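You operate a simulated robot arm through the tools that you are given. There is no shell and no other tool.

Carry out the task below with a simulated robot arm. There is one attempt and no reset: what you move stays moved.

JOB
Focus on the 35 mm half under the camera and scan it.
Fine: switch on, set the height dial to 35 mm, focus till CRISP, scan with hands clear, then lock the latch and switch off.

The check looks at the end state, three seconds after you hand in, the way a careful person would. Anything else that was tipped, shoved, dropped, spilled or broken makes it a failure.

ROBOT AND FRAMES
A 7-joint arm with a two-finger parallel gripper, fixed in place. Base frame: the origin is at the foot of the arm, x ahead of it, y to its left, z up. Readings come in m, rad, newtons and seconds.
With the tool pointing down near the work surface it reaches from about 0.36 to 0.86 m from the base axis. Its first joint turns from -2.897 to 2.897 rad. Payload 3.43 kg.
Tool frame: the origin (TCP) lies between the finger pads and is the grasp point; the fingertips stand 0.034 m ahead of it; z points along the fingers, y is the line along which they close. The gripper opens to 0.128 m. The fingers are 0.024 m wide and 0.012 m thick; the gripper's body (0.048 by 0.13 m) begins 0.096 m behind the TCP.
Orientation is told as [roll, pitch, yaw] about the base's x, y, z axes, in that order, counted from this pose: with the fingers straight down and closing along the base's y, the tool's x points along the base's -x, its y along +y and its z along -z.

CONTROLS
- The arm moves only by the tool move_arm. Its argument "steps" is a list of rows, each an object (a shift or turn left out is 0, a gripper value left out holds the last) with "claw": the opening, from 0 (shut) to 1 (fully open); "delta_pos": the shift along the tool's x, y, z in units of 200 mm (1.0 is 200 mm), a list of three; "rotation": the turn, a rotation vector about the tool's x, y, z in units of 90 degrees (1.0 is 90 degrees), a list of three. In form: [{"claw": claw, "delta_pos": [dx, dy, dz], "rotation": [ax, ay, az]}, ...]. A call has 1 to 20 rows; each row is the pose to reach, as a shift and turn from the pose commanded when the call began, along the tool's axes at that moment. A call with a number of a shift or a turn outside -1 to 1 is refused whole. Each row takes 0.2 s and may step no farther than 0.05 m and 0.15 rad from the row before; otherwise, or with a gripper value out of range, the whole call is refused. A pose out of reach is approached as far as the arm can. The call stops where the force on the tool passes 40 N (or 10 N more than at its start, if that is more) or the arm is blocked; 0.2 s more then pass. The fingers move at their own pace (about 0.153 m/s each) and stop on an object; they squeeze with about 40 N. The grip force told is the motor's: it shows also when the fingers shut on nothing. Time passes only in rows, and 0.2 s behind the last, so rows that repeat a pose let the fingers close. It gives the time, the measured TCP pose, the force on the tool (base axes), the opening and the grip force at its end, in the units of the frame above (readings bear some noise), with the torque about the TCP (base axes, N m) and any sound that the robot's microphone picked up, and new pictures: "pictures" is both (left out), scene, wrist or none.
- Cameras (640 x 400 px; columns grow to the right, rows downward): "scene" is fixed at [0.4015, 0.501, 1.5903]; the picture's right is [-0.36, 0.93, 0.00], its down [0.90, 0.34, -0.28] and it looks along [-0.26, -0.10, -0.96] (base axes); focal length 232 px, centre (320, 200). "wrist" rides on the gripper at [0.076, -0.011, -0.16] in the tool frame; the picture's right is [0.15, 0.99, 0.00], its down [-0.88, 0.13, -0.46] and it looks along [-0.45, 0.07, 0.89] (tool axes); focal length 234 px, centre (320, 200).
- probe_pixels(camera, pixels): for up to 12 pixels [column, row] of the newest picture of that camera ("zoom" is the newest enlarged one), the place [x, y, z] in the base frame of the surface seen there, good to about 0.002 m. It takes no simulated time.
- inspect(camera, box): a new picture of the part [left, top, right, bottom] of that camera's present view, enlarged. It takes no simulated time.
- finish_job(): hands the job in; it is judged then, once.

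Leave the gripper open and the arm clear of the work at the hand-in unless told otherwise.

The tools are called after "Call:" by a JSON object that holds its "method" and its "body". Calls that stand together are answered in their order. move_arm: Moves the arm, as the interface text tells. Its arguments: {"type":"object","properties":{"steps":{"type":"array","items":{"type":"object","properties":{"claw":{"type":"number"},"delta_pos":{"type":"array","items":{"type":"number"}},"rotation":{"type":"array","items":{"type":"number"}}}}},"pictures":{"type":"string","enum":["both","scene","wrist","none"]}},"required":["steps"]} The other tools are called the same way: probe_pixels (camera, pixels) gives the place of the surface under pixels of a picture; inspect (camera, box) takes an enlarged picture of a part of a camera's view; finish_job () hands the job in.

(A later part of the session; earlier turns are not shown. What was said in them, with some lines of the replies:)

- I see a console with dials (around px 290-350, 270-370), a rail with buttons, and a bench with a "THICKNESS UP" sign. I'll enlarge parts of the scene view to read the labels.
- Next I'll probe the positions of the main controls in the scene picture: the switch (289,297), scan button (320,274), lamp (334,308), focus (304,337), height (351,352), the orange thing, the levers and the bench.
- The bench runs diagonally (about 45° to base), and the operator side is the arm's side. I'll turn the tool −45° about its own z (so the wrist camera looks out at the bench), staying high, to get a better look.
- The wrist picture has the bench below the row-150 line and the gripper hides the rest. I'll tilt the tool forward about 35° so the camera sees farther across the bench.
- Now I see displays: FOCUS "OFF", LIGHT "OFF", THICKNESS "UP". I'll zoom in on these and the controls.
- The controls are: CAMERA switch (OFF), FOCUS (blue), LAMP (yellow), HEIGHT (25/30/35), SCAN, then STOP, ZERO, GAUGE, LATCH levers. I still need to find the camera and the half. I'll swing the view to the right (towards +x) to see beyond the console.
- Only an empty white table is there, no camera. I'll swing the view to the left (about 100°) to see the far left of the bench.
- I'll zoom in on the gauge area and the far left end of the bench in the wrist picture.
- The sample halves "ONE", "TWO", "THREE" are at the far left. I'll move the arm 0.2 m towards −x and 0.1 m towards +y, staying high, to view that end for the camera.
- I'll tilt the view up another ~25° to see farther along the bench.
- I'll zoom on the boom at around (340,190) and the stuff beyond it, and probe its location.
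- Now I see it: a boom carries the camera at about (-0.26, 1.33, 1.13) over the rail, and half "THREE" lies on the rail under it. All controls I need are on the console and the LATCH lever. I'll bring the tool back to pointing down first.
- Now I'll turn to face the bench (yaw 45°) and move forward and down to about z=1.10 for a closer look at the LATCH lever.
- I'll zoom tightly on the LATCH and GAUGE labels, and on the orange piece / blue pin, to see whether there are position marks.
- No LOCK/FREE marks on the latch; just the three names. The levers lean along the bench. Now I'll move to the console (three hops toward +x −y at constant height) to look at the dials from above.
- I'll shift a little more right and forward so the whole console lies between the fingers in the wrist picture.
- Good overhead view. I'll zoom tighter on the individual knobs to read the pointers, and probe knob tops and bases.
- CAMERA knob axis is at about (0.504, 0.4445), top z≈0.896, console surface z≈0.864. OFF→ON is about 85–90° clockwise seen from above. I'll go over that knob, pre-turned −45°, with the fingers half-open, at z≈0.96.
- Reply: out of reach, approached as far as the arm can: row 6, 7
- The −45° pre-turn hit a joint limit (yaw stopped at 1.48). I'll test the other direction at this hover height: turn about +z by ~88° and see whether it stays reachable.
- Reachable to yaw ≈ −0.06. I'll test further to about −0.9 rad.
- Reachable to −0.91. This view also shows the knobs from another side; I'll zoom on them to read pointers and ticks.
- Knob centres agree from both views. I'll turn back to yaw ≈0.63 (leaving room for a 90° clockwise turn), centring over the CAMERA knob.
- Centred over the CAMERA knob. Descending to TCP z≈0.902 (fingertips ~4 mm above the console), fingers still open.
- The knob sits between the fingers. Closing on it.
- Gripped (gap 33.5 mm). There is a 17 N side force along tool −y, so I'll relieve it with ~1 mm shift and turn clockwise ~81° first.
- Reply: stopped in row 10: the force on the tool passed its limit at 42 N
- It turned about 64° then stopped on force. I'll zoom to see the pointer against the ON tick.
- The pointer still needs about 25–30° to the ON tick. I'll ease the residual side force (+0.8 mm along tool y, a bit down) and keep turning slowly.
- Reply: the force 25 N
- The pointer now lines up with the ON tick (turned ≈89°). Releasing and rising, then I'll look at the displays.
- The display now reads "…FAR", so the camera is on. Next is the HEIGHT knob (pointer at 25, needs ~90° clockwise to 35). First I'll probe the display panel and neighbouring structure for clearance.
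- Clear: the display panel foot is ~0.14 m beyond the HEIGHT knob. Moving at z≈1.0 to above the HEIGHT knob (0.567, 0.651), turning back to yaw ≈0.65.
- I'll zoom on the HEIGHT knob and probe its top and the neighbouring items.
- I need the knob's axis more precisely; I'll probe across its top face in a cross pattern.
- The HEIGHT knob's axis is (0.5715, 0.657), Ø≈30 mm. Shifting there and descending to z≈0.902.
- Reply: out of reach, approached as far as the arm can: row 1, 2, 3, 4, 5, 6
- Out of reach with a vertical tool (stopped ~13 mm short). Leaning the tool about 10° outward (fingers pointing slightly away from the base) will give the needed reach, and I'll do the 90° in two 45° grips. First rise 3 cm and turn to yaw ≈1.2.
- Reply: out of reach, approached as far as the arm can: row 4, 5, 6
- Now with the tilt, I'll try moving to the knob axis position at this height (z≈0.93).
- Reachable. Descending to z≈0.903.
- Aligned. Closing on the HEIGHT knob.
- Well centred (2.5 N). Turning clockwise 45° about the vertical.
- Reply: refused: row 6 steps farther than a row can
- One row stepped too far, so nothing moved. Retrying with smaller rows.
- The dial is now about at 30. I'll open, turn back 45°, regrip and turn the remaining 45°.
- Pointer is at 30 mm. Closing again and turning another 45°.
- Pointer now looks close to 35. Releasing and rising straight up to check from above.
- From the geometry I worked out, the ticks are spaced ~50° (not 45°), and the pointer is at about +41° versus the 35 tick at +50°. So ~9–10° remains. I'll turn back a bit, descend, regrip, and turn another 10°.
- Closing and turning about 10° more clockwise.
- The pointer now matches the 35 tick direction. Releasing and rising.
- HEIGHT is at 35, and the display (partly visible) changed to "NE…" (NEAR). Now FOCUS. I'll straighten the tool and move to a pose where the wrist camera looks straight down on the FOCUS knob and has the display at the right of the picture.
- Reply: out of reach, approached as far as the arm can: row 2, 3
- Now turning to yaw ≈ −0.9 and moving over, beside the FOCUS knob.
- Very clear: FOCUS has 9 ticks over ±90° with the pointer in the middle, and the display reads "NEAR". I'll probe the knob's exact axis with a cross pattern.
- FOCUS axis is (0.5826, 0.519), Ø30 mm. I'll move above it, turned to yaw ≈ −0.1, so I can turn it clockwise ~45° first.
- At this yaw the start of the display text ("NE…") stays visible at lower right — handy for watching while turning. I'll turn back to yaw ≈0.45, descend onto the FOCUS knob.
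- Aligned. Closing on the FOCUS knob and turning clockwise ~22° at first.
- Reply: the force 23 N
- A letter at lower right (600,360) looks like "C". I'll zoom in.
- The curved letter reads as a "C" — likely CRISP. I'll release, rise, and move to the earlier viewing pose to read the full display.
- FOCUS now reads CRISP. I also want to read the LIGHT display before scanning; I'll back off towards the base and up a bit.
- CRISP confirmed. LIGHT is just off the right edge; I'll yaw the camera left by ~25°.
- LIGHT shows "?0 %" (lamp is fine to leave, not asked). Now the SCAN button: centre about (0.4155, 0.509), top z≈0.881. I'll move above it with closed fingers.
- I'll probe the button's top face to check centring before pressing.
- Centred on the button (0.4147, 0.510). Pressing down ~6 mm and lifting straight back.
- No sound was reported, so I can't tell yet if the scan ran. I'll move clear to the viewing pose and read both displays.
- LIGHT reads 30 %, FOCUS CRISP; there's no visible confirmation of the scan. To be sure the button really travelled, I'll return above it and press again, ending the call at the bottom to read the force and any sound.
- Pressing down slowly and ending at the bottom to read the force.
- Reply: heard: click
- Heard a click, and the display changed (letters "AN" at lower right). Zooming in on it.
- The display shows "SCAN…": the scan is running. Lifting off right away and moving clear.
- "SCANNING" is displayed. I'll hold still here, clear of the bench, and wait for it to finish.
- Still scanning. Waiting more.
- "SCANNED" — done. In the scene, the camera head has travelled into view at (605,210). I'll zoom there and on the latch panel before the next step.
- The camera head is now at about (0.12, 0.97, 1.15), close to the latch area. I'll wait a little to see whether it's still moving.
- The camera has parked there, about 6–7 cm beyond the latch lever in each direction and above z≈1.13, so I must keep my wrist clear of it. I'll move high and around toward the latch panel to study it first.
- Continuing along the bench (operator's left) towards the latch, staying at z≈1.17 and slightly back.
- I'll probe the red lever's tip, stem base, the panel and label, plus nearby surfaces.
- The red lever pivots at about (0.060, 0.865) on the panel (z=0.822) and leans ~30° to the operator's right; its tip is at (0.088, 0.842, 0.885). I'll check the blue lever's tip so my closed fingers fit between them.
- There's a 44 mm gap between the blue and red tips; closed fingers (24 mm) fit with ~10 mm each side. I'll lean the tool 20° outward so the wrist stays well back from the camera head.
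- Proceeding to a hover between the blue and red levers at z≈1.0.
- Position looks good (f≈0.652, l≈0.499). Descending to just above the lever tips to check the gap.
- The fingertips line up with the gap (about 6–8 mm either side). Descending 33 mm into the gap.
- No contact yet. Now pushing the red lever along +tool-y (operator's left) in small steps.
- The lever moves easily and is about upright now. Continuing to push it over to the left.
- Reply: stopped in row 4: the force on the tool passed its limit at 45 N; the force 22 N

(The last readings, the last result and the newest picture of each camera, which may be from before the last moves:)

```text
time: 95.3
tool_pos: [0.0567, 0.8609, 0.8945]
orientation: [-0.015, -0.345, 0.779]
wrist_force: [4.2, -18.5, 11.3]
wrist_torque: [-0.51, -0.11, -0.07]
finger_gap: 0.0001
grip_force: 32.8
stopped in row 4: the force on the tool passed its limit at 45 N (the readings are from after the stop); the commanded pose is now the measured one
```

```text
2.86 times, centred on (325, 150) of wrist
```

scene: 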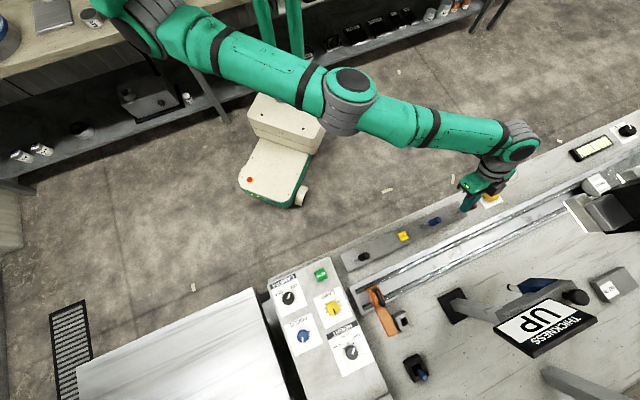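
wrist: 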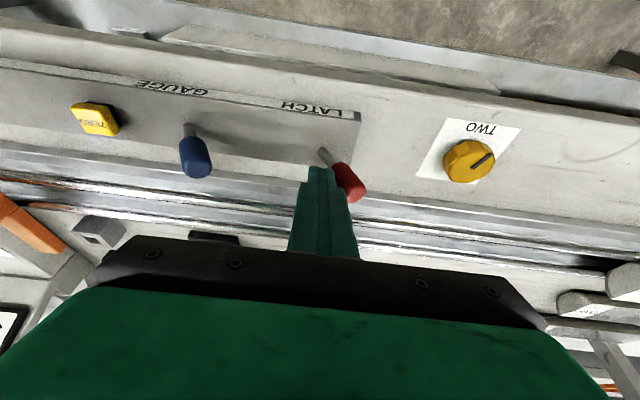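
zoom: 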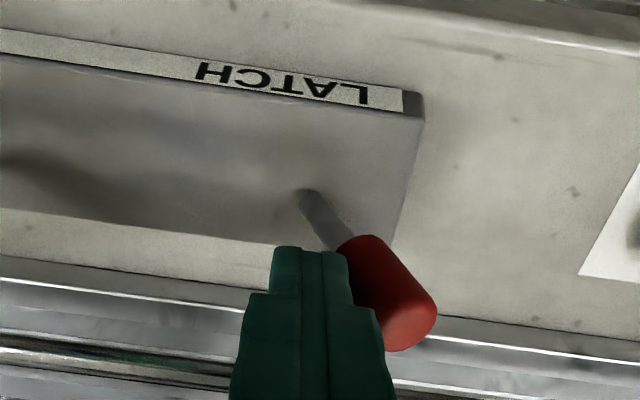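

The lever has reached its left stop. Backing off to the right a little and lifting straight up, then looking at what changed.

Call:
{"method": "move_arm", "body": {"steps": [{"delta_pos": [0, -0.04, 0]}, {"delta_pos": [0, -0.08, 0]}, {"delta_pos": [-0.06, -0.08, -0.16]}, {"delta_pos": [-0.13, -0.08, -0.36]}, {"delta_pos": [-0.2, -0.08, -0.55]}, {"delta_pos": [-0.2, -0.08, -0.55]}], "pictures": "both"}}

Call:
{"method": "inspect", "body": {"camera": "wrist", "box": [200, 60, 440, 220]}}

Call:
{"method": "inspect", "body": {"camera": "scene", "box": [340, 190, 580, 340]}}

```text
time: 96.7
tool_pos: [0.0659, 0.8521, 1.0118]
orientation: [-0.011, -0.344, 0.779]
wrist_force: [0.2, 0.2, -0.6]
wrist_torque: [0.01, -0.03, 0.02]
finger_gap: 0.0
grip_force: 32.8
```

scene: 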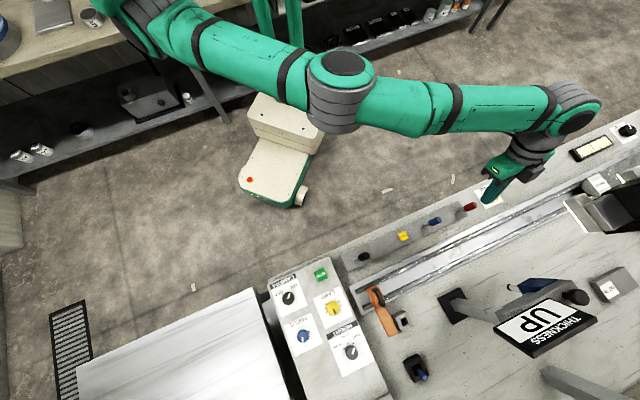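
wrist: 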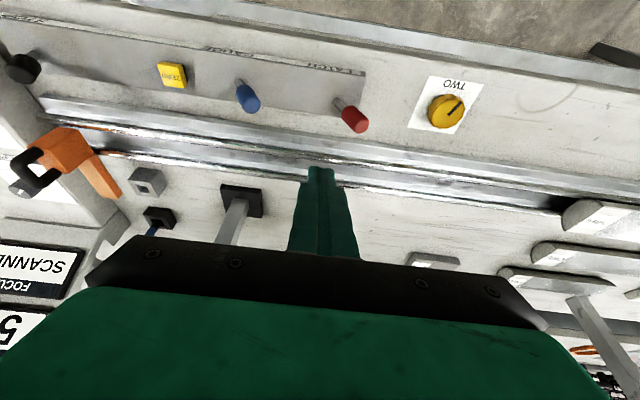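

```text
2.50 times, centred on (320, 140) of wrist
```

zoom: 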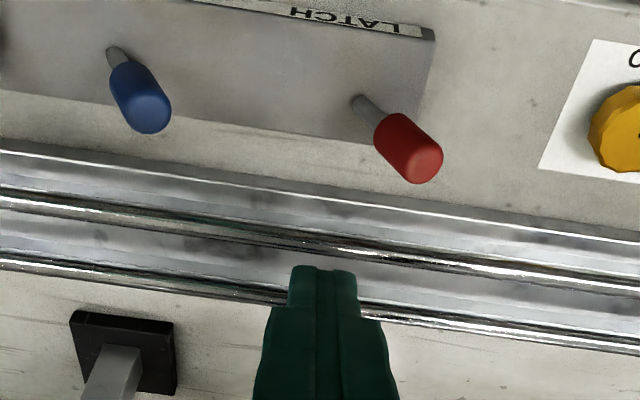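

```text
2.67 times, centred on (460, 265) of scene
```

zoom: 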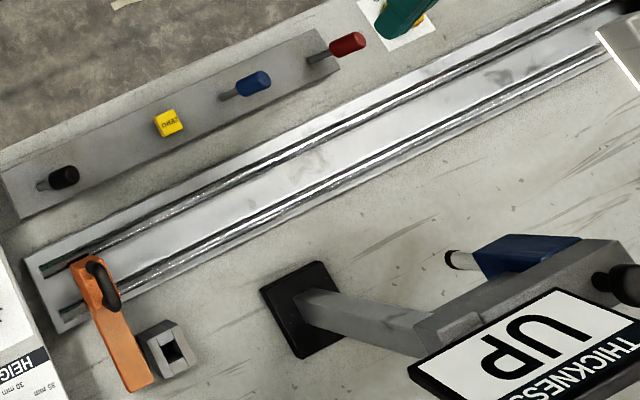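

The red lever now leans fully left. To judge whether that is the locked state, I'll move the arm back out of the way and compare the rail/half/camera region before and after.

Call:
{"method": "move_arm", "body": {"steps": [{"delta_pos": [0.09, 0, -0.19]}, {"delta_pos": [0.18, 0, -0.38]}, {"delta_pos": [0.27, 0, -0.57]}, {"delta_pos": [0.36, 0, -0.76]}, {"delta_pos": [0.45, 0, -0.96]}, {"delta_pos": [0.45, 0, -0.96]}], "pictures": "both"}}

Call:
{"method": "inspect", "body": {"camera": "scene", "box": [400, 110, 640, 260]}}

Call:
{"method": "inspect", "body": {"camera": "wrist", "box": [330, 60, 640, 260]}}

Call:
{"method": "inspect", "body": {"camera": "wrist", "box": [0, 60, 330, 270]}}

```text
time: 98.1
tool_pos: [-0.0414, 0.7471, 1.1627]
orientation: [-0.013, -0.347, 0.778]
wrist_force: [0.2, 1.1, -0.9]
wrist_torque: [-0.03, 0.01, 0.01]
finger_gap: 0.0001
grip_force: 32.8
```

scene: 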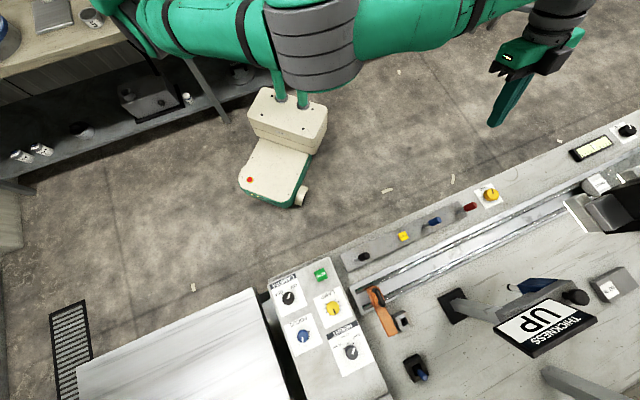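
wrist: 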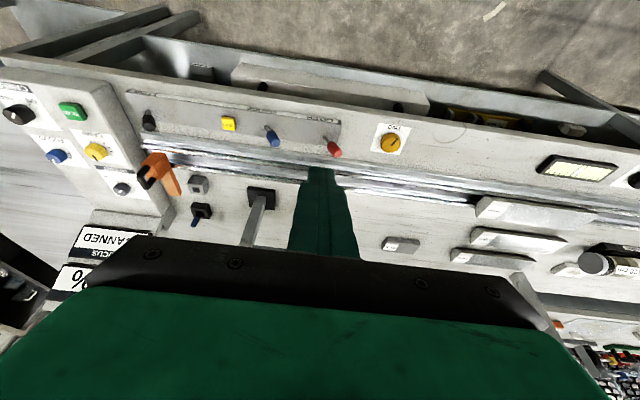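

```text
2.67 times, centred on (520, 185) of scene
```

zoom: 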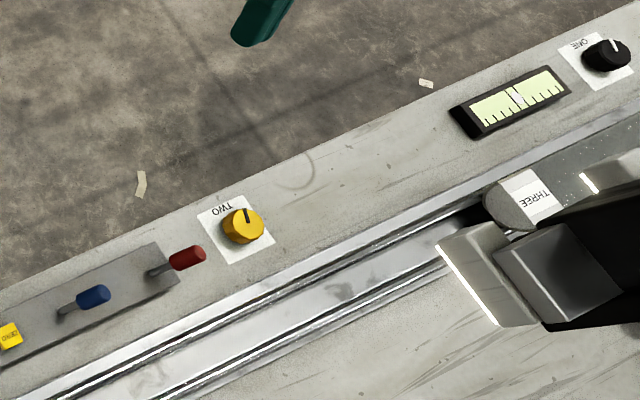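

```text
2.00 times, centred on (485, 160) of wrist
```

zoom: 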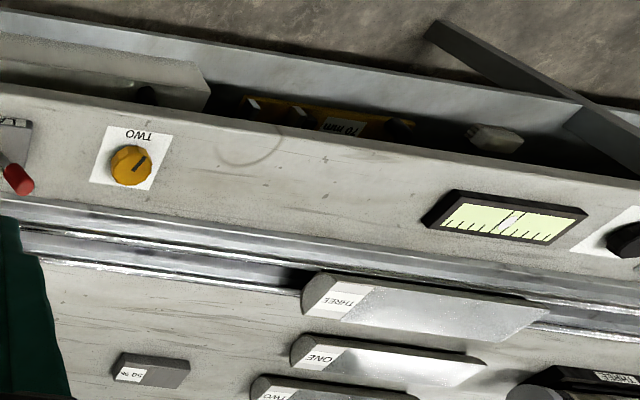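

```text
1.90 times, centred on (165, 165) of wrist
```

zoom: 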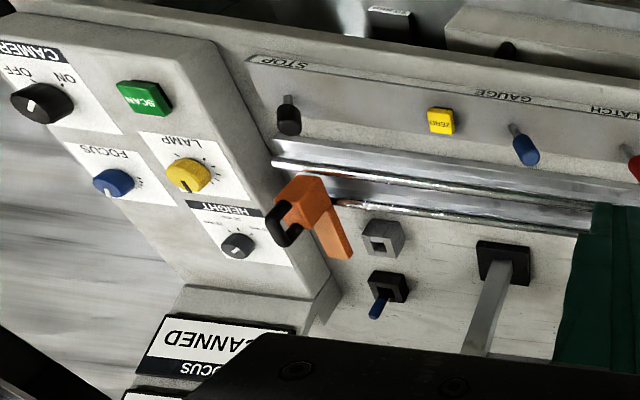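

No obvious change yet. I'll take the same zooms as at the start (orange gate area, console, lever panel) for a direct before/after comparison.

Call:
{"method": "inspect", "body": {"camera": "scene", "box": [350, 270, 450, 390]}}

Call:
{"method": "inspect", "body": {"camera": "scene", "box": [400, 250, 640, 400]}}

Call:
{"method": "inspect", "body": {"camera": "scene", "box": [340, 190, 480, 280]}}

Call:
{"method": "inspect", "body": {"camera": "scene", "box": [560, 100, 640, 240]}}

```text
3.33 times, centred on (400, 330) of scene
```

zoom: 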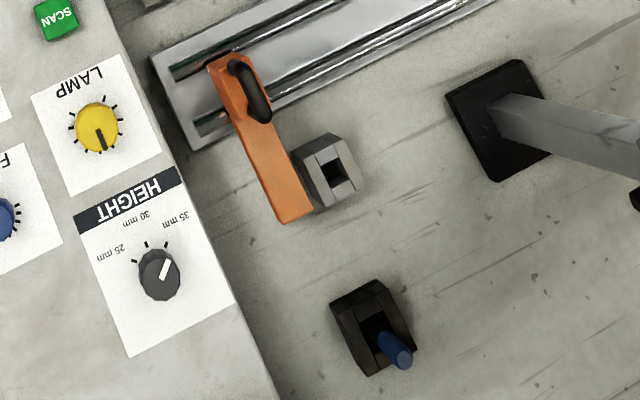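

```text
2.67 times, centred on (520, 325) of scene
```

zoom: 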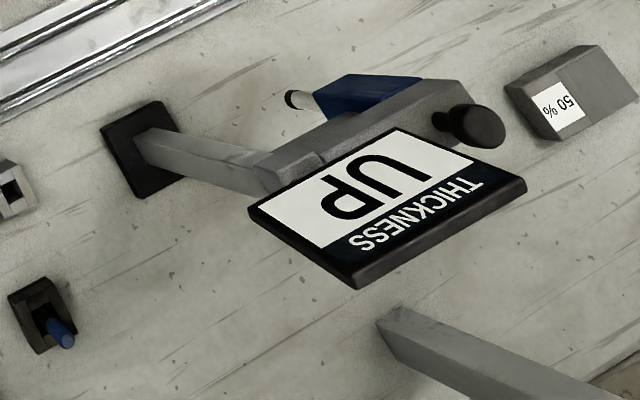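

```text
4.44 times, centred on (410, 235) of scene
```

zoom: 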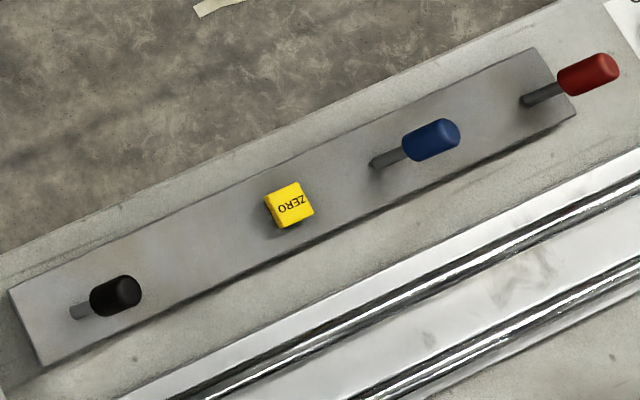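

```text
2.86 times, centred on (600, 170) of scene
```

zoom: 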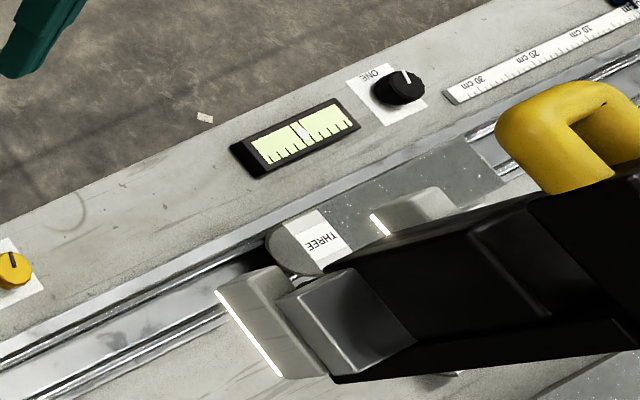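

The mechanism isn't visible from here. I'll open the fingers for an unobstructed view and move to look along the rail at the half and the camera head.

Call:
{"method": "move_arm", "body": {"steps": [{"claw": 1, "delta_pos": [0.157, -0.081, -0.11]}, {"delta_pos": [0.314, -0.162, -0.22]}, {"delta_pos": [0.471, -0.243, -0.33]}, {"delta_pos": [0.628, -0.324, -0.44]}, {"delta_pos": [0.628, -0.324, -0.44], "rotation": [-0.03, 0, -0.082]}, {"delta_pos": [0.628, -0.324, -0.44], "rotation": [-0.06, 0, -0.164]}, {"delta_pos": [0.628, -0.324, -0.44], "rotation": [-0.09, 0, -0.246]}, {"delta_pos": [0.628, -0.324, -0.44], "rotation": [-0.119, 0, -0.328]}, {"delta_pos": [0.628, -0.324, -0.44], "rotation": [-0.149, 0, -0.41]}, {"delta_pos": [0.628, -0.324, -0.44], "rotation": [-0.1785, 0, -0.4907]}, {"delta_pos": [0.628, -0.324, -0.44], "rotation": [-0.1785, 0, -0.4907]}], "pictures": "both"}}

Call:
{"method": "inspect", "body": {"camera": "wrist", "box": [150, 40, 480, 260]}}

```text
time: 100.5
tool_pos: [-0.1026, 0.5985, 1.2027]
orientation: [-0.005, -0.338, 1.599]
wrist_force: [0.1, -0.9, -0.4]
wrist_torque: [0.01, 0.0, 0.0]
finger_gap: 0.1282
grip_force: 0.0
```

scene: 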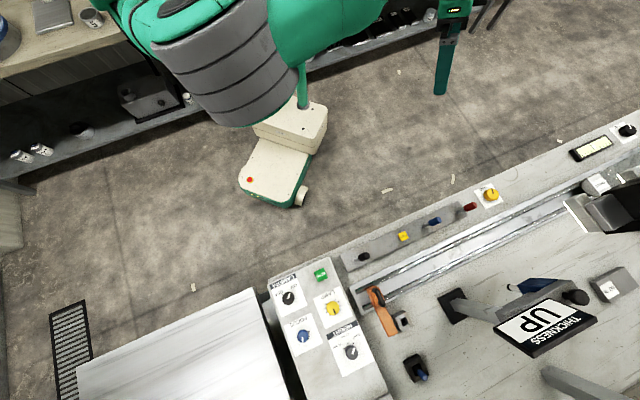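
wrist: 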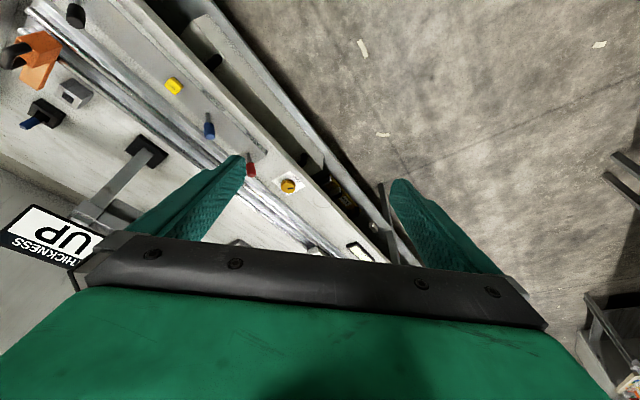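

```text
1.82 times, centred on (315, 150) of wrist
```

zoom: 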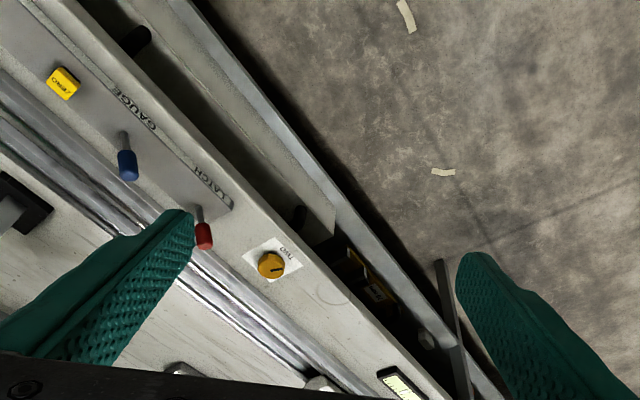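

I'll tilt further up (~35°) to bring the half and the camera head into view.

Call:
{"method": "move_arm", "body": {"steps": [{"rotation": [0, -0.09, 0]}, {"rotation": [0, -0.18, 0]}, {"rotation": [0, -0.27, 0]}, {"rotation": [0, -0.36, 0]}, {"rotation": [0, -0.45, 0]}, {"rotation": [0, -0.45, 0]}], "pictures": "wrist"}}

Call:
{"method": "inspect", "body": {"camera": "wrist", "box": [150, 40, 480, 260]}}

```text
time: 101.9
tool_pos: [-0.1031, 0.5978, 1.2028]
orientation: [-0.01, -1.044, 1.604]
wrist_force: [-0.1, 0.0, -0.8]
wrist_torque: [0.02, 0.03, -0.03]
finger_gap: 0.1278
grip_force: 0.0
```

wrist: 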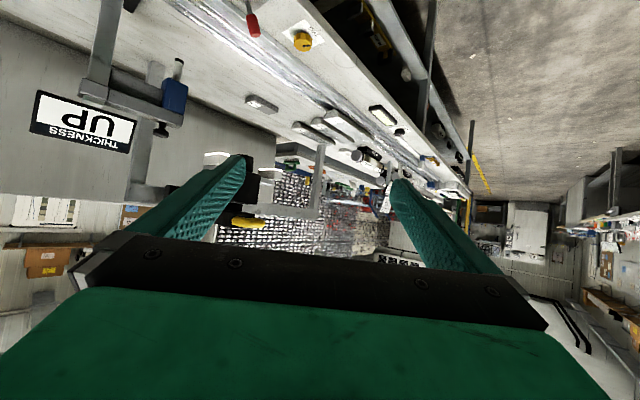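

```text
1.82 times, centred on (315, 150) of wrist
```

zoom: 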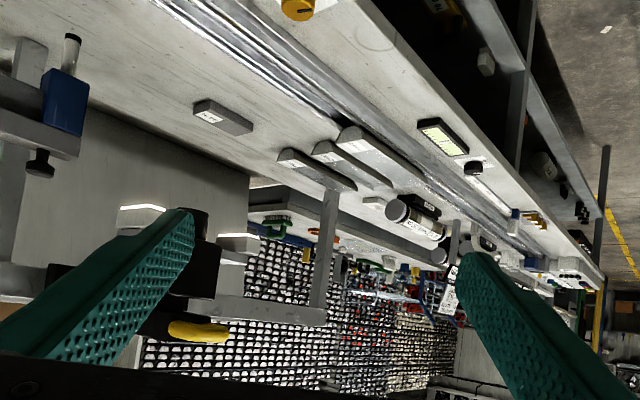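

The camera head is behind the left finger. I'll yaw a bit so it sits between the fingers and zoom in.

Call:
{"method": "move_arm", "body": {"steps": [{"rotation": [0.05, 0, 0.03]}, {"rotation": [0.1, 0, 0.06]}, {"rotation": [0.15, 0, 0.09]}, {"rotation": [0.2, 0, 0.12]}, {"rotation": [0.2, 0, 0.12]}], "pictures": "wrist"}}

Call:
{"method": "inspect", "body": {"camera": "wrist", "box": [220, 60, 420, 260]}}

```text
time: 103.1
tool_pos: [-0.1026, 0.5977, 1.1961]
orientation: [0.002, -1.032, 1.225]
wrist_force: [0.4, 0.5, -0.3]
wrist_torque: [-0.01, -0.02, -0.01]
finger_gap: 0.128
grip_force: 0.1
```

wrist: 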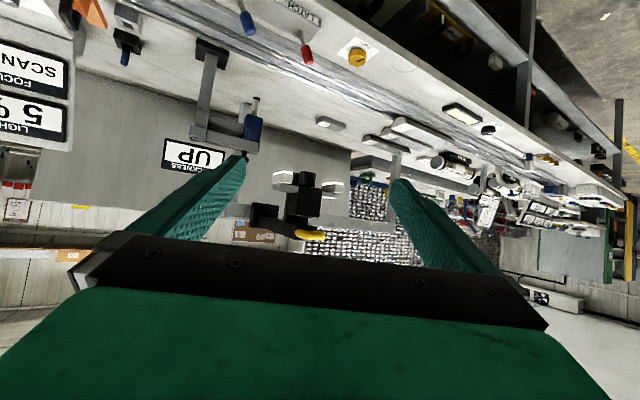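

```text
2.00 times, centred on (320, 160) of wrist
```

zoom: 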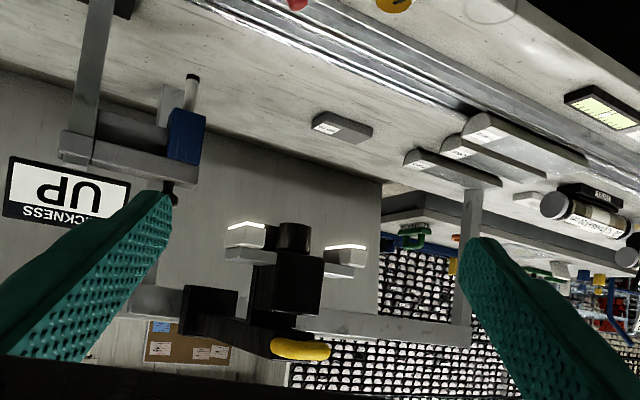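

I can see the camera carriage with two lights on a beam, a yellow handle, and a black block at the beam's end. Zooming in tightly.

Call:
{"method": "inspect", "body": {"camera": "wrist", "box": [240, 160, 400, 250]}}

Call:
{"method": "probe_pixels", "body": {"camera": "wrist", "pixels": [[302, 200], [264, 215], [310, 235], [282, 180], [332, 185], [298, 182], [370, 222], [395, 170], [283, 228]]}}

Call:
{"method": "inspect", "body": {"camera": "wrist", "box": [0, 30, 100, 150]}}

```text
4.00 times, centred on (320, 205) of wrist
```

zoom: 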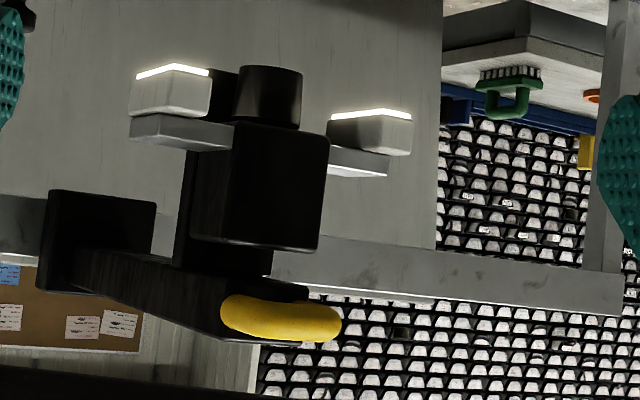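

```text
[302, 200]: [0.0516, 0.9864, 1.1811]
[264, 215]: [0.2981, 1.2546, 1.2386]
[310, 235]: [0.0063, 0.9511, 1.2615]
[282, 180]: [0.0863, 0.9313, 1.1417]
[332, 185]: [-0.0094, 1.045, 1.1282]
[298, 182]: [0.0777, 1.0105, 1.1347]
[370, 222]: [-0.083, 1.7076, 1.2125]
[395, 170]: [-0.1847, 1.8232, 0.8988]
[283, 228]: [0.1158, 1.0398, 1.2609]
```

```text
3.33 times, centred on (50, 90) of wrist
```

zoom: 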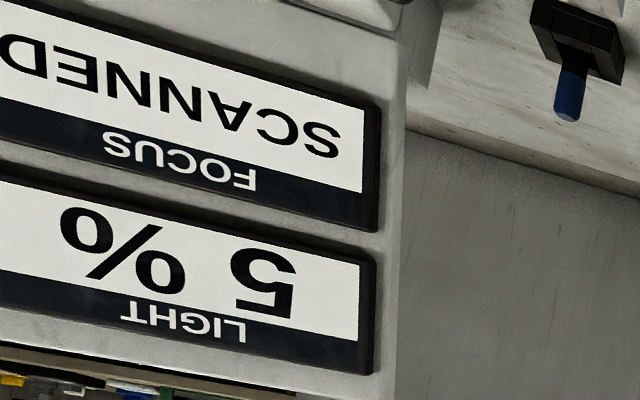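

LIGHT reads 5 % simply because the camera has moved off the half; FOCUS says SCANNED. I'll zoom on the half's end and the rail to look for any latch hardware.

Call:
{"method": "inspect", "body": {"camera": "wrist", "box": [340, 80, 480, 180]}}

Call:
{"method": "inspect", "body": {"camera": "wrist", "box": [200, 0, 420, 110]}}

Call:
{"method": "inspect", "body": {"camera": "scene", "box": [540, 150, 640, 240]}}

```text
4.00 times, centred on (410, 130) of wrist
```

zoom: 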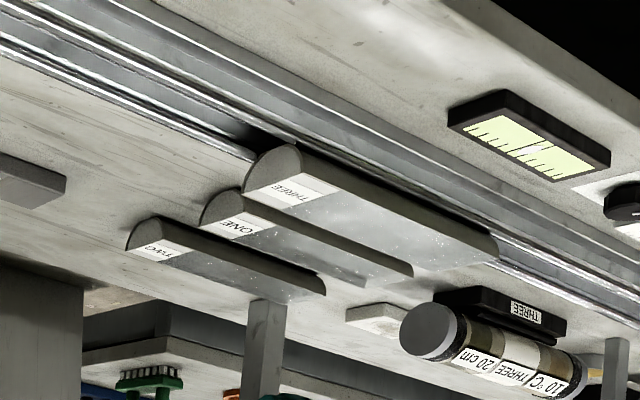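

```text
2.91 times, centred on (310, 55) of wrist
```

zoom: 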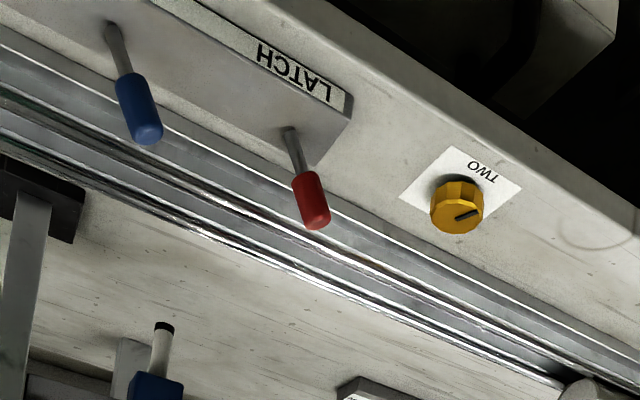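

```text
4.44 times, centred on (590, 195) of scene
```

zoom: 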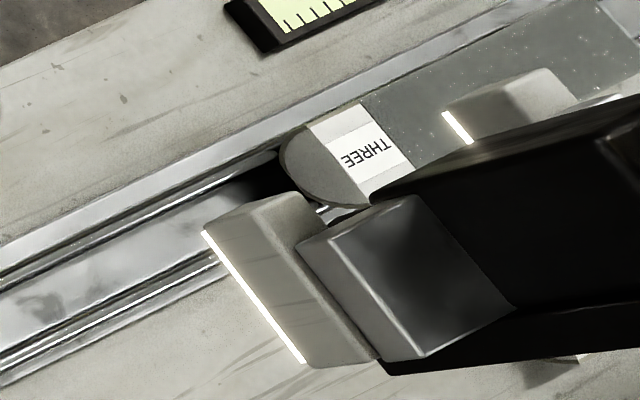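

No separate hardware to see; the camera carriage travelled while the lever was at the right, so right was the free state and left (now) is locked. Next: switch the camera OFF. First I'll bring the tool back to pointing down.

Call:
{"method": "move_arm", "body": {"steps": [{"claw": 0.5, "rotation": [0, 0.09, 0]}, {"rotation": [0, 0.18, 0]}, {"rotation": [0, 0.27, 0]}, {"rotation": [0, 0.36, 0]}, {"rotation": [0, 0.45, 0]}, {"rotation": [0, 0.54, 0]}, {"rotation": [0, 0.62, 0]}, {"rotation": [0, 0.657, 0]}, {"rotation": [0, 0.657, 0]}], "pictures": "none"}}

```text
time: 105.1
tool_pos: [-0.1037, 0.5991, 1.2041]
orientation: [0.002, -0.014, 1.229]
wrist_force: [-0.5, -0.1, -0.2]
wrist_torque: [-0.01, 0.03, -0.01]
finger_gap: 0.0641
grip_force: 0.1
```

Now moving around towards the console in hops at z≈1.2, turning the tool as I go.

Call:
{"method": "move_arm", "body": {"steps": [{"delta_pos": [-0.015, -0.154, 0], "rotation": [0, 0, 0.083]}, {"delta_pos": [-0.03, -0.308, 0], "rotation": [0, 0, 0.167]}, {"delta_pos": [-0.045, -0.462, 0], "rotation": [0, 0, 0.25]}, {"delta_pos": [-0.06, -0.615, 0], "rotation": [0, 0, 0.333]}, {"delta_pos": [-0.075, -0.769, 0], "rotation": [0, 0, 0.417]}, {"delta_pos": [-0.09, -0.923, 0], "rotation": [0, 0, 0.5]}], "pictures": "none"}}

```text
time: 106.5
tool_pos: [0.0762, 0.5531, 1.2026]
orientation: [0.006, -0.01, 0.443]
wrist_force: [-0.8, -0.3, -0.2]
wrist_torque: [-0.03, -0.04, 0.02]
finger_gap: 0.0643
grip_force: 0.0
```

Call:
{"method": "move_arm", "body": {"steps": [{"delta_pos": [-0.143, -0.117, 0], "rotation": [0, 0, 0.075]}, {"delta_pos": [-0.286, -0.233, 0], "rotation": [0, 0, 0.15]}, {"delta_pos": [-0.428, -0.35, 0], "rotation": [0, 0, 0.225]}, {"delta_pos": [-0.571, -0.467, 0], "rotation": [0, 0, 0.3]}, {"delta_pos": [-0.714, -0.583, 0], "rotation": [0, 0, 0.375]}, {"delta_pos": [-0.857, -0.7, 0], "rotation": [0, 0, 0.45]}], "pictures": "none"}}

```text
time: 107.9
tool_pos: [0.2908, 0.5012, 1.2032]
orientation: [0.012, -0.003, -0.264]
wrist_force: [-0.7, 0.3, 0.1]
wrist_torque: [-0.01, -0.05, 0.0]
finger_gap: 0.064
grip_force: 0.1
```

Call:
{"method": "move_arm", "body": {"steps": [{"delta_pos": [-0.154, 0.003, 0.125], "rotation": [0, 0, 0.07]}, {"delta_pos": [-0.309, 0.006, 0.25], "rotation": [0, 0, 0.14]}, {"delta_pos": [-0.463, 0.009, 0.375], "rotation": [0, 0, 0.21]}, {"delta_pos": [-0.618, 0.012, 0.5], "rotation": [0, 0, 0.28]}, {"delta_pos": [-0.772, 0.015, 0.625], "rotation": [0, 0, 0.35]}, {"delta_pos": [-0.927, 0.018, 0.75], "rotation": [0, 0, 0.418]}, {"delta_pos": [-0.927, 0.018, 0.75], "rotation": [0, 0, 0.418]}], "pictures": "wrist"}}

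Call:
{"method": "inspect", "body": {"camera": "wrist", "box": [280, 80, 480, 220]}}

```text
time: 109.5
tool_pos: [0.4717, 0.4582, 1.0525]
orientation: [0.009, 0.007, -0.921]
wrist_force: [0.7, -0.2, -0.3]
wrist_torque: [0.01, 0.0, 0.01]
finger_gap: 0.0637
grip_force: 0.1
```

wrist: 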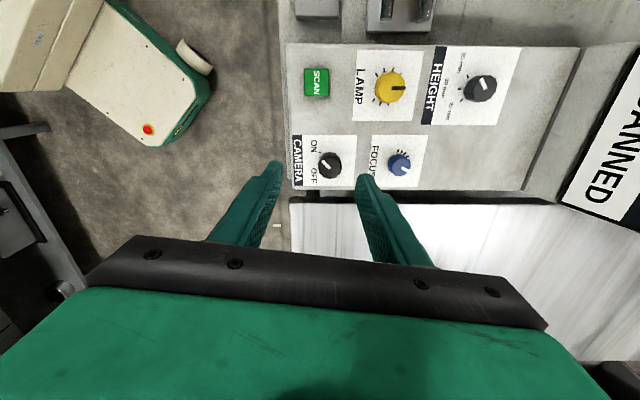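

```text
2.86 times, centred on (380, 150) of wrist
```

zoom: 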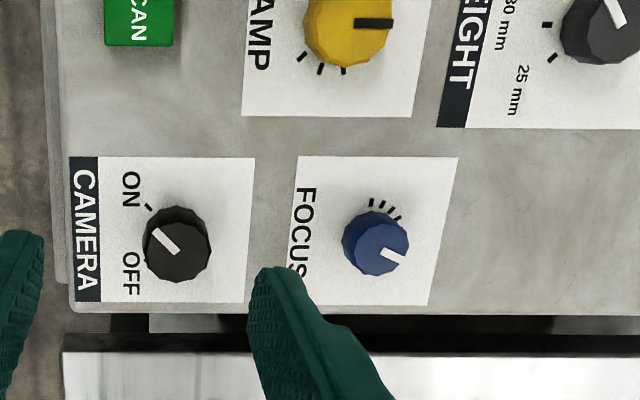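

Probing across the CAMERA knob's top to centre precisely.

Call:
{"method": "probe_pixels", "body": {"camera": "wrist", "pixels": [[317, 168], [319, 168], [321, 168], [338, 168], [340, 168], [342, 168], [329.5, 154], [329.5, 156], [329.5, 158], [329.5, 176], [329.5, 178], [329.5, 180]]}}

```text
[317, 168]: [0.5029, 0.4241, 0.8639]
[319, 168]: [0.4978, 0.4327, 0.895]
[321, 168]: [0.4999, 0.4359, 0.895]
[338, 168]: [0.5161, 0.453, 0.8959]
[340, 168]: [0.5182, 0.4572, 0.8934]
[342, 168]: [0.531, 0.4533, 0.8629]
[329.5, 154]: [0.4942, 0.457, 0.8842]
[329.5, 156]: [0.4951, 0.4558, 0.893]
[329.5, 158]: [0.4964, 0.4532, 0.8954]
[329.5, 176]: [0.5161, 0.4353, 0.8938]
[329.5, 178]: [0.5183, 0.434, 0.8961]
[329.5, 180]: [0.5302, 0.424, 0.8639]
```

Knob axis ≈ (0.508, 0.445). Moving over it at z≈0.96.

Call:
{"method": "move_arm", "body": {"steps": [{"claw": 0.5, "delta_pos": [-0.054, 0.036, 0.1]}, {"delta_pos": [-0.108, 0.072, 0.2]}, {"delta_pos": [-0.163, 0.107, 0.3]}, {"delta_pos": [-0.163, 0.107, 0.45]}, {"delta_pos": [-0.163, 0.107, 0.45]}], "pictures": "wrist"}}

```text
time: 110.7
tool_pos: [0.5099, 0.4458, 0.9626]
orientation: [0.009, 0.008, -0.92]
wrist_force: [0.2, 0.0, 0.8]
wrist_torque: [0.0, 0.0, 0.01]
finger_gap: 0.0642
grip_force: 0.1
```

wrist: 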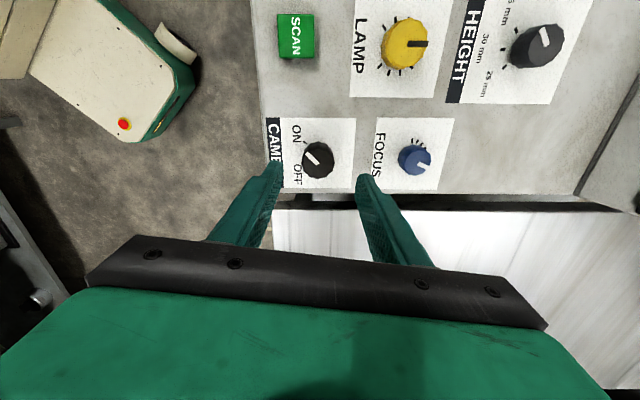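

Descending to z≈0.902 around the knob.

Call:
{"method": "move_arm", "body": {"steps": [{"delta_pos": [0, 0, 0.12]}, {"delta_pos": [0, 0, 0.22]}, {"delta_pos": [0, 0, 0.28]}, {"delta_pos": [0, 0, 0.303]}, {"delta_pos": [0, 0, 0.303]}], "pictures": "wrist"}}

```text
time: 111.9
tool_pos: [0.511, 0.4473, 0.904]
orientation: [0.011, 0.006, -0.92]
wrist_force: [0.0, 0.9, -0.5]
wrist_torque: [-0.01, -0.03, 0.02]
finger_gap: 0.0642
grip_force: 0.0
```

wrist: 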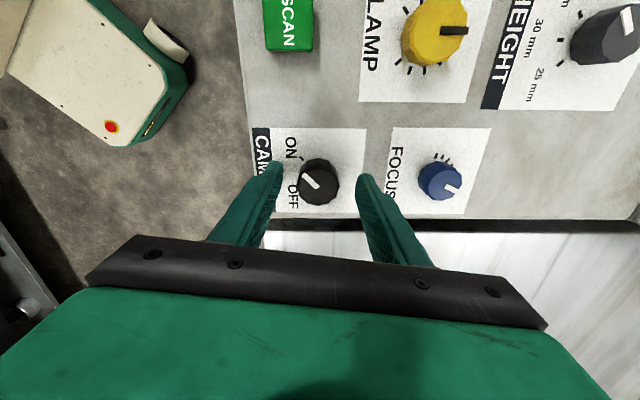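

Closing on the CAMERA knob.

Call:
{"method": "move_arm", "body": {"steps": [{"claw": 0}, {"claw": 0}, {"claw": 0}], "pictures": "none"}}

```text
time: 112.7
tool_pos: [0.5097, 0.4459, 0.9025]
orientation: [0.008, 0.008, -0.92]
wrist_force: [-13.0, -13.1, 2.1]
wrist_torque: [-1.29, 1.08, -0.03]
finger_gap: 0.0335
grip_force: 45.0
```

There's ~18 N side load along tool −y; I'll relieve it by ~1.2 mm and turn counter-clockwise toward OFF.

Call:
{"method": "move_arm", "body": {"steps": [{"delta_pos": [0, -0.006, 0]}, {"delta_pos": [0, -0.006, 0], "rotation": [0, 0, -0.085]}, {"delta_pos": [0, -0.006, 0], "rotation": [0, 0, -0.17]}, {"delta_pos": [0, -0.006, 0], "rotation": [0, 0, -0.255]}, {"delta_pos": [0, -0.006, 0], "rotation": [0, 0, -0.34]}, {"delta_pos": [0, -0.006, 0], "rotation": [0, 0, -0.425]}, {"delta_pos": [0, -0.006, 0], "rotation": [0, 0, -0.51]}, {"delta_pos": [0, -0.006, 0], "rotation": [0, 0, -0.51]}], "pictures": "wrist"}}

```text
time: 114.5
tool_pos: [0.5082, 0.4442, 0.9028]
orientation: [0.011, -0.003, -0.116]
wrist_force: [-9.2, -5.4, -4.2]
wrist_torque: [-1.08, 0.68, 0.0]
finger_gap: 0.0333
grip_force: 44.7
```

wrist: 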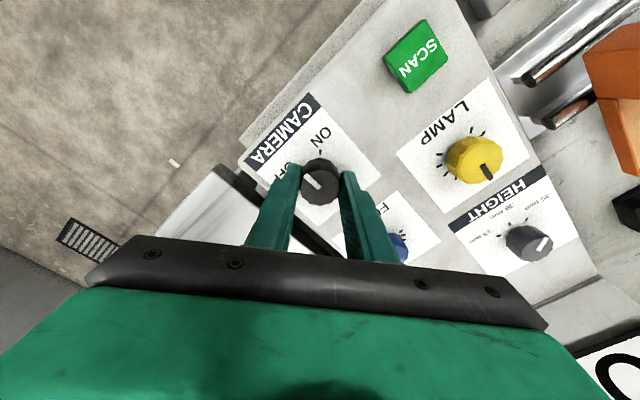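

Half way. Continuing another ~44° to OFF.

Call:
{"method": "move_arm", "body": {"steps": [{"rotation": [0, 0, -0.08]}, {"rotation": [0, 0, -0.16]}, {"rotation": [0, 0, -0.24]}, {"rotation": [0, 0, -0.32]}, {"rotation": [0, 0, -0.4]}, {"rotation": [0, 0, -0.48]}, {"rotation": [0, 0, -0.48]}], "pictures": "wrist"}}

Call:
{"method": "inspect", "body": {"camera": "wrist", "box": [260, 100, 380, 220]}}

```text
time: 116.1
tool_pos: [0.5084, 0.4446, 0.9028]
orientation: [0.007, -0.01, 0.635]
wrist_force: [-7.7, -8.1, -3.1]
wrist_torque: [-1.29, 0.05, -0.62]
finger_gap: 0.0331
grip_force: 45.0
```

wrist: 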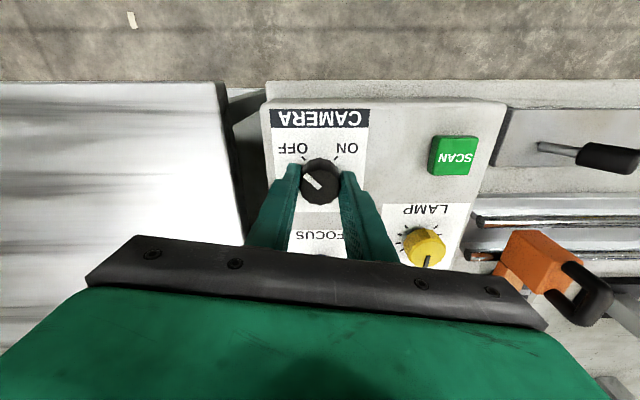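

```text
3.33 times, centred on (320, 160) of wrist
```

zoom: 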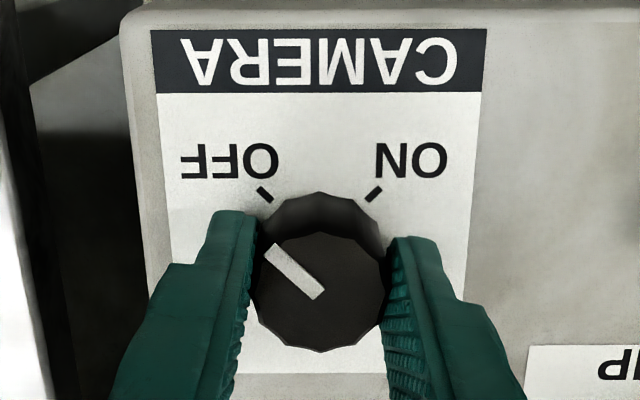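

The pointer is back on OFF. Releasing, rising, and backing away, then checking the displays and all controls.

Call:
{"method": "move_arm", "body": {"steps": [{"claw": 0.5}, {"claw": 0.5}, {"delta_pos": [0, 0, -0.2]}, {"delta_pos": [0, 0, -0.42]}, {"delta_pos": [0.1, 0, -0.6]}, {"delta_pos": [0.25, 0, -0.75]}, {"delta_pos": [0.4, 0, -0.9]}, {"delta_pos": [0.5, 0, -1.0]}, {"delta_pos": [0.5, 0, -1.0]}], "pictures": "both"}}

Call:
{"method": "inspect", "body": {"camera": "scene", "box": [265, 260, 375, 380]}}

Call:
{"method": "inspect", "body": {"camera": "wrist", "box": [220, 120, 420, 260]}}

```text
time: 118.1
tool_pos: [0.4273, 0.3825, 1.1021]
orientation: [0.005, -0.01, 0.634]
wrist_force: [0.1, -0.8, -0.1]
wrist_torque: [-0.04, 0.03, 0.01]
finger_gap: 0.0638
grip_force: 0.0
```

scene: 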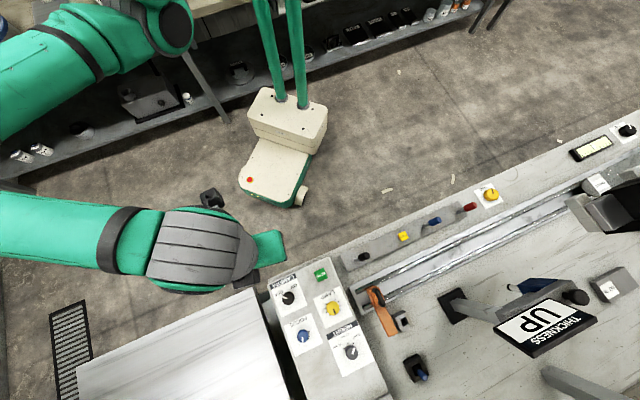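
wrist: 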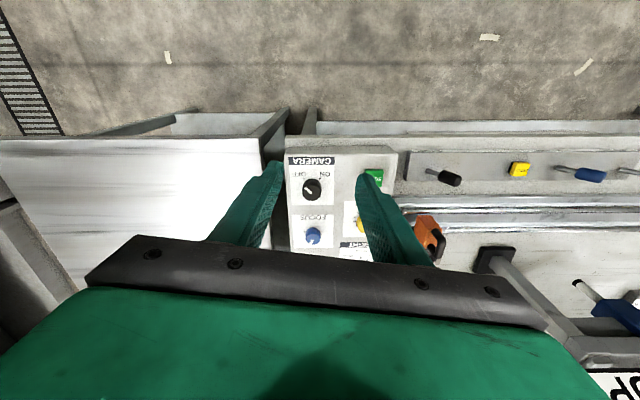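

```text
3.33 times, centred on (320, 320) of scene
```

zoom: 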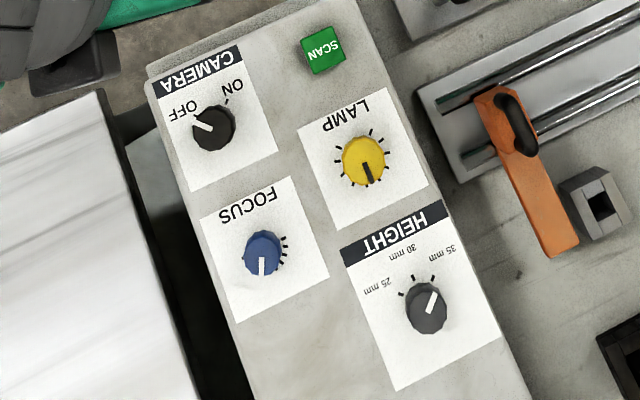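

```text
2.86 times, centred on (320, 190) of wrist
```

zoom: 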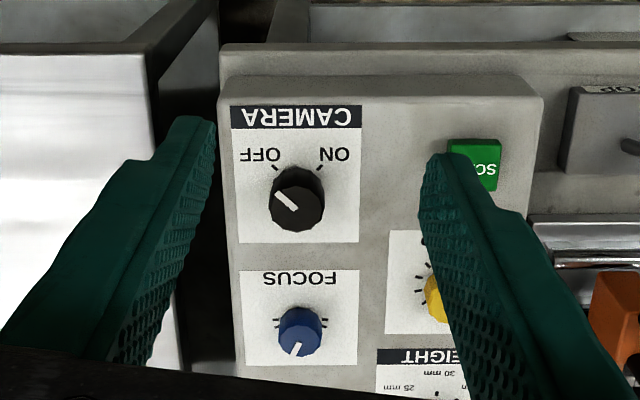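

CAMERA is OFF, HEIGHT at 35, FOCUS unchanged from the CRISP setting. I'll retreat toward the start position, open the gripper, and tilt up to read the displays and the latch once more.

Call:
{"method": "move_arm", "body": {"steps": [{"claw": 1, "delta_pos": [0.16, 0.118, -0.12]}, {"delta_pos": [0.32, 0.236, -0.24]}, {"delta_pos": [0.48, 0.354, -0.36]}, {"delta_pos": [0.64, 0.472, -0.48]}, {"delta_pos": [0.805, 0.59, -0.6]}, {"delta_pos": [0.805, 0.59, -0.6], "rotation": [0, -0.09, 0]}, {"delta_pos": [0.805, 0.59, -0.6], "rotation": [0, -0.18, 0]}, {"delta_pos": [0.805, 0.59, -0.6], "rotation": [0, -0.27, 0]}, {"delta_pos": [0.805, 0.59, -0.6], "rotation": [0, -0.36, 0]}, {"delta_pos": [0.805, 0.59, -0.6], "rotation": [0, -0.42, 0]}, {"delta_pos": [0.805, 0.59, -0.6], "rotation": [0, -0.42, 0]}], "pictures": "both"}}

Call:
{"method": "inspect", "body": {"camera": "wrist", "box": [190, 50, 490, 250]}}

```text
time: 120.5
tool_pos: [0.2273, 0.3814, 1.2145]
orientation: [0.039, -0.643, 0.609]
wrist_force: [0.9, -0.1, -0.2]
wrist_torque: [0.01, -0.02, -0.04]
finger_gap: 0.1276
grip_force: 0.0
```

scene: 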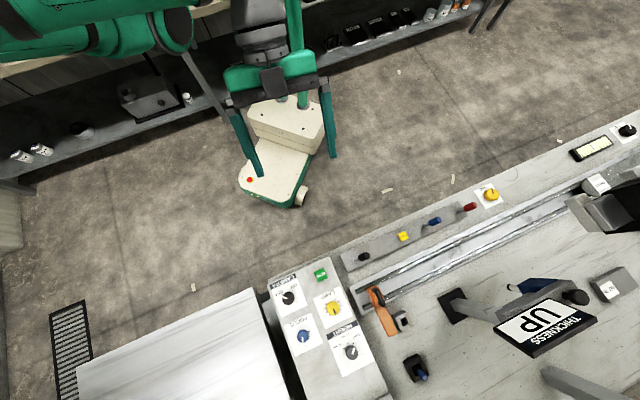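
wrist: 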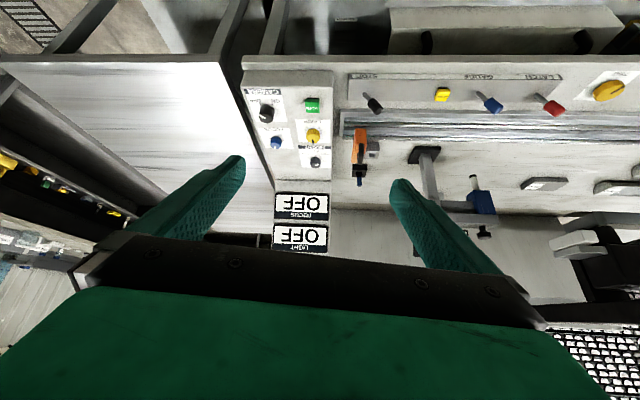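

```text
2.00 times, centred on (340, 150) of wrist
```

zoom: 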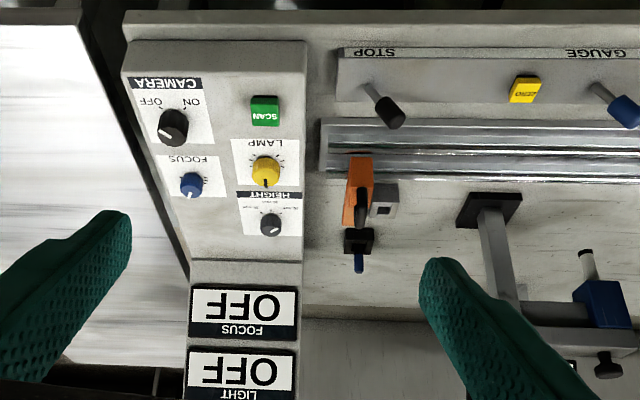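

Both displays read OFF. The SCAN completed, HEIGHT is at 35 mm, FOCUS was left as set at CRISP, the LATCH lever is fully thrown over, nothing else has moved, the gripper is open and the arm is clear. I'll hold still briefly and take a last look at the lever panel.

Call:
{"method": "move_arm", "body": {"steps": [{"claw": 1}, {}, {}], "pictures": "both"}}

Call:
{"method": "inspect", "body": {"camera": "wrist", "box": [330, 50, 640, 250]}}

```text
time: 121.3
tool_pos: [0.2258, 0.3822, 1.2135]
orientation: [0.032, -0.634, 0.615]
wrist_force: [-0.2, -0.3, -0.4]
wrist_torque: [0.03, -0.02, -0.01]
finger_gap: 0.1281
grip_force: 0.0
```

scene: 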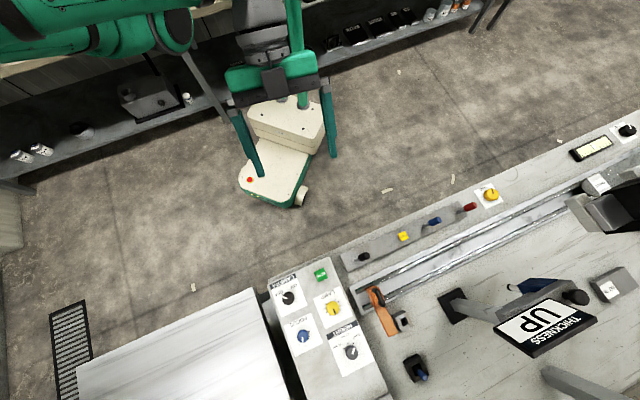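
wrist: 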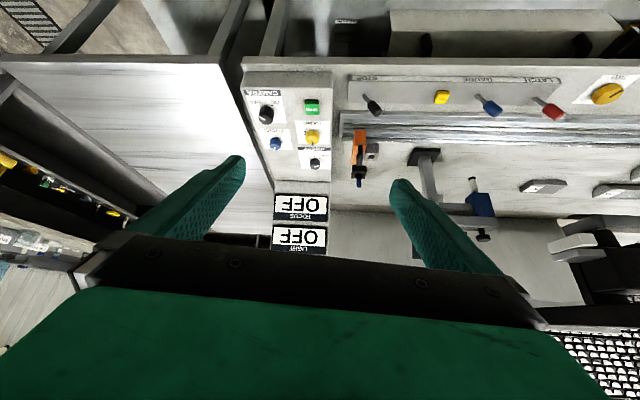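

```text
2.00 times, centred on (485, 150) of wrist
```

zoom: 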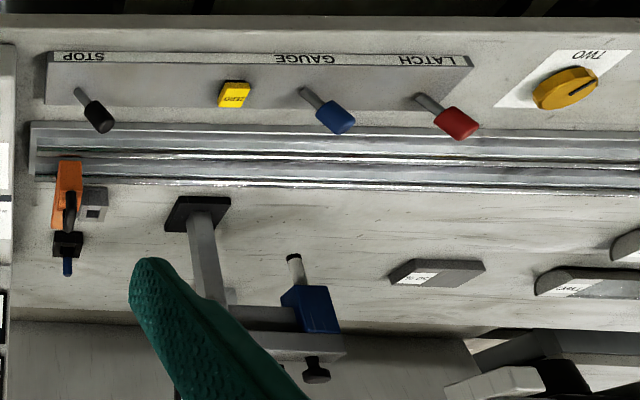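

Everything is as intended: the displays are OFF, the LATCH lever is over at its stop, and STOP and GAUGE haven't been touched. Handing in.

Call:
{"method": "finish_job", "body": {}}

```text
The job is handed in.
```

I've handed the job in. The 35 mm half ("THREE") was scanned, the latch lever is thrown, and the camera is off. The one thing I couldn't confirm is that the latch is locked.

- **Switch on and height:** I turned the CAMERA knob to ON and set the HEIGHT dial to the 35 mm tick.
- **Focus:** I turned FOCUS one tick clockwise, and the display went from NEAR to CRISP.
- **Scan:** My first press on SCAN didn't register. The second one clicked. I moved the arm clear while it read SCANNING and waited until it read SCANNED.
- **Latch:** I pushed the red LATCH lever from its right stop to its left stop. Nothing on the panel marks which side is locked, and nothing visible moved when I threw it. I took left as locked because the camera carriage had moved freely during the scan with the lever at the right.
- **Switch off:** I turned the CAMERA knob back to OFF, and both displays read OFF.

I left the LAMP, STOP, ZERO and GAUGE controls alone. After the scan, the camera head stayed at the right end of its travel, near the latch lever. The gripper is open and the arm is clear of the bench.
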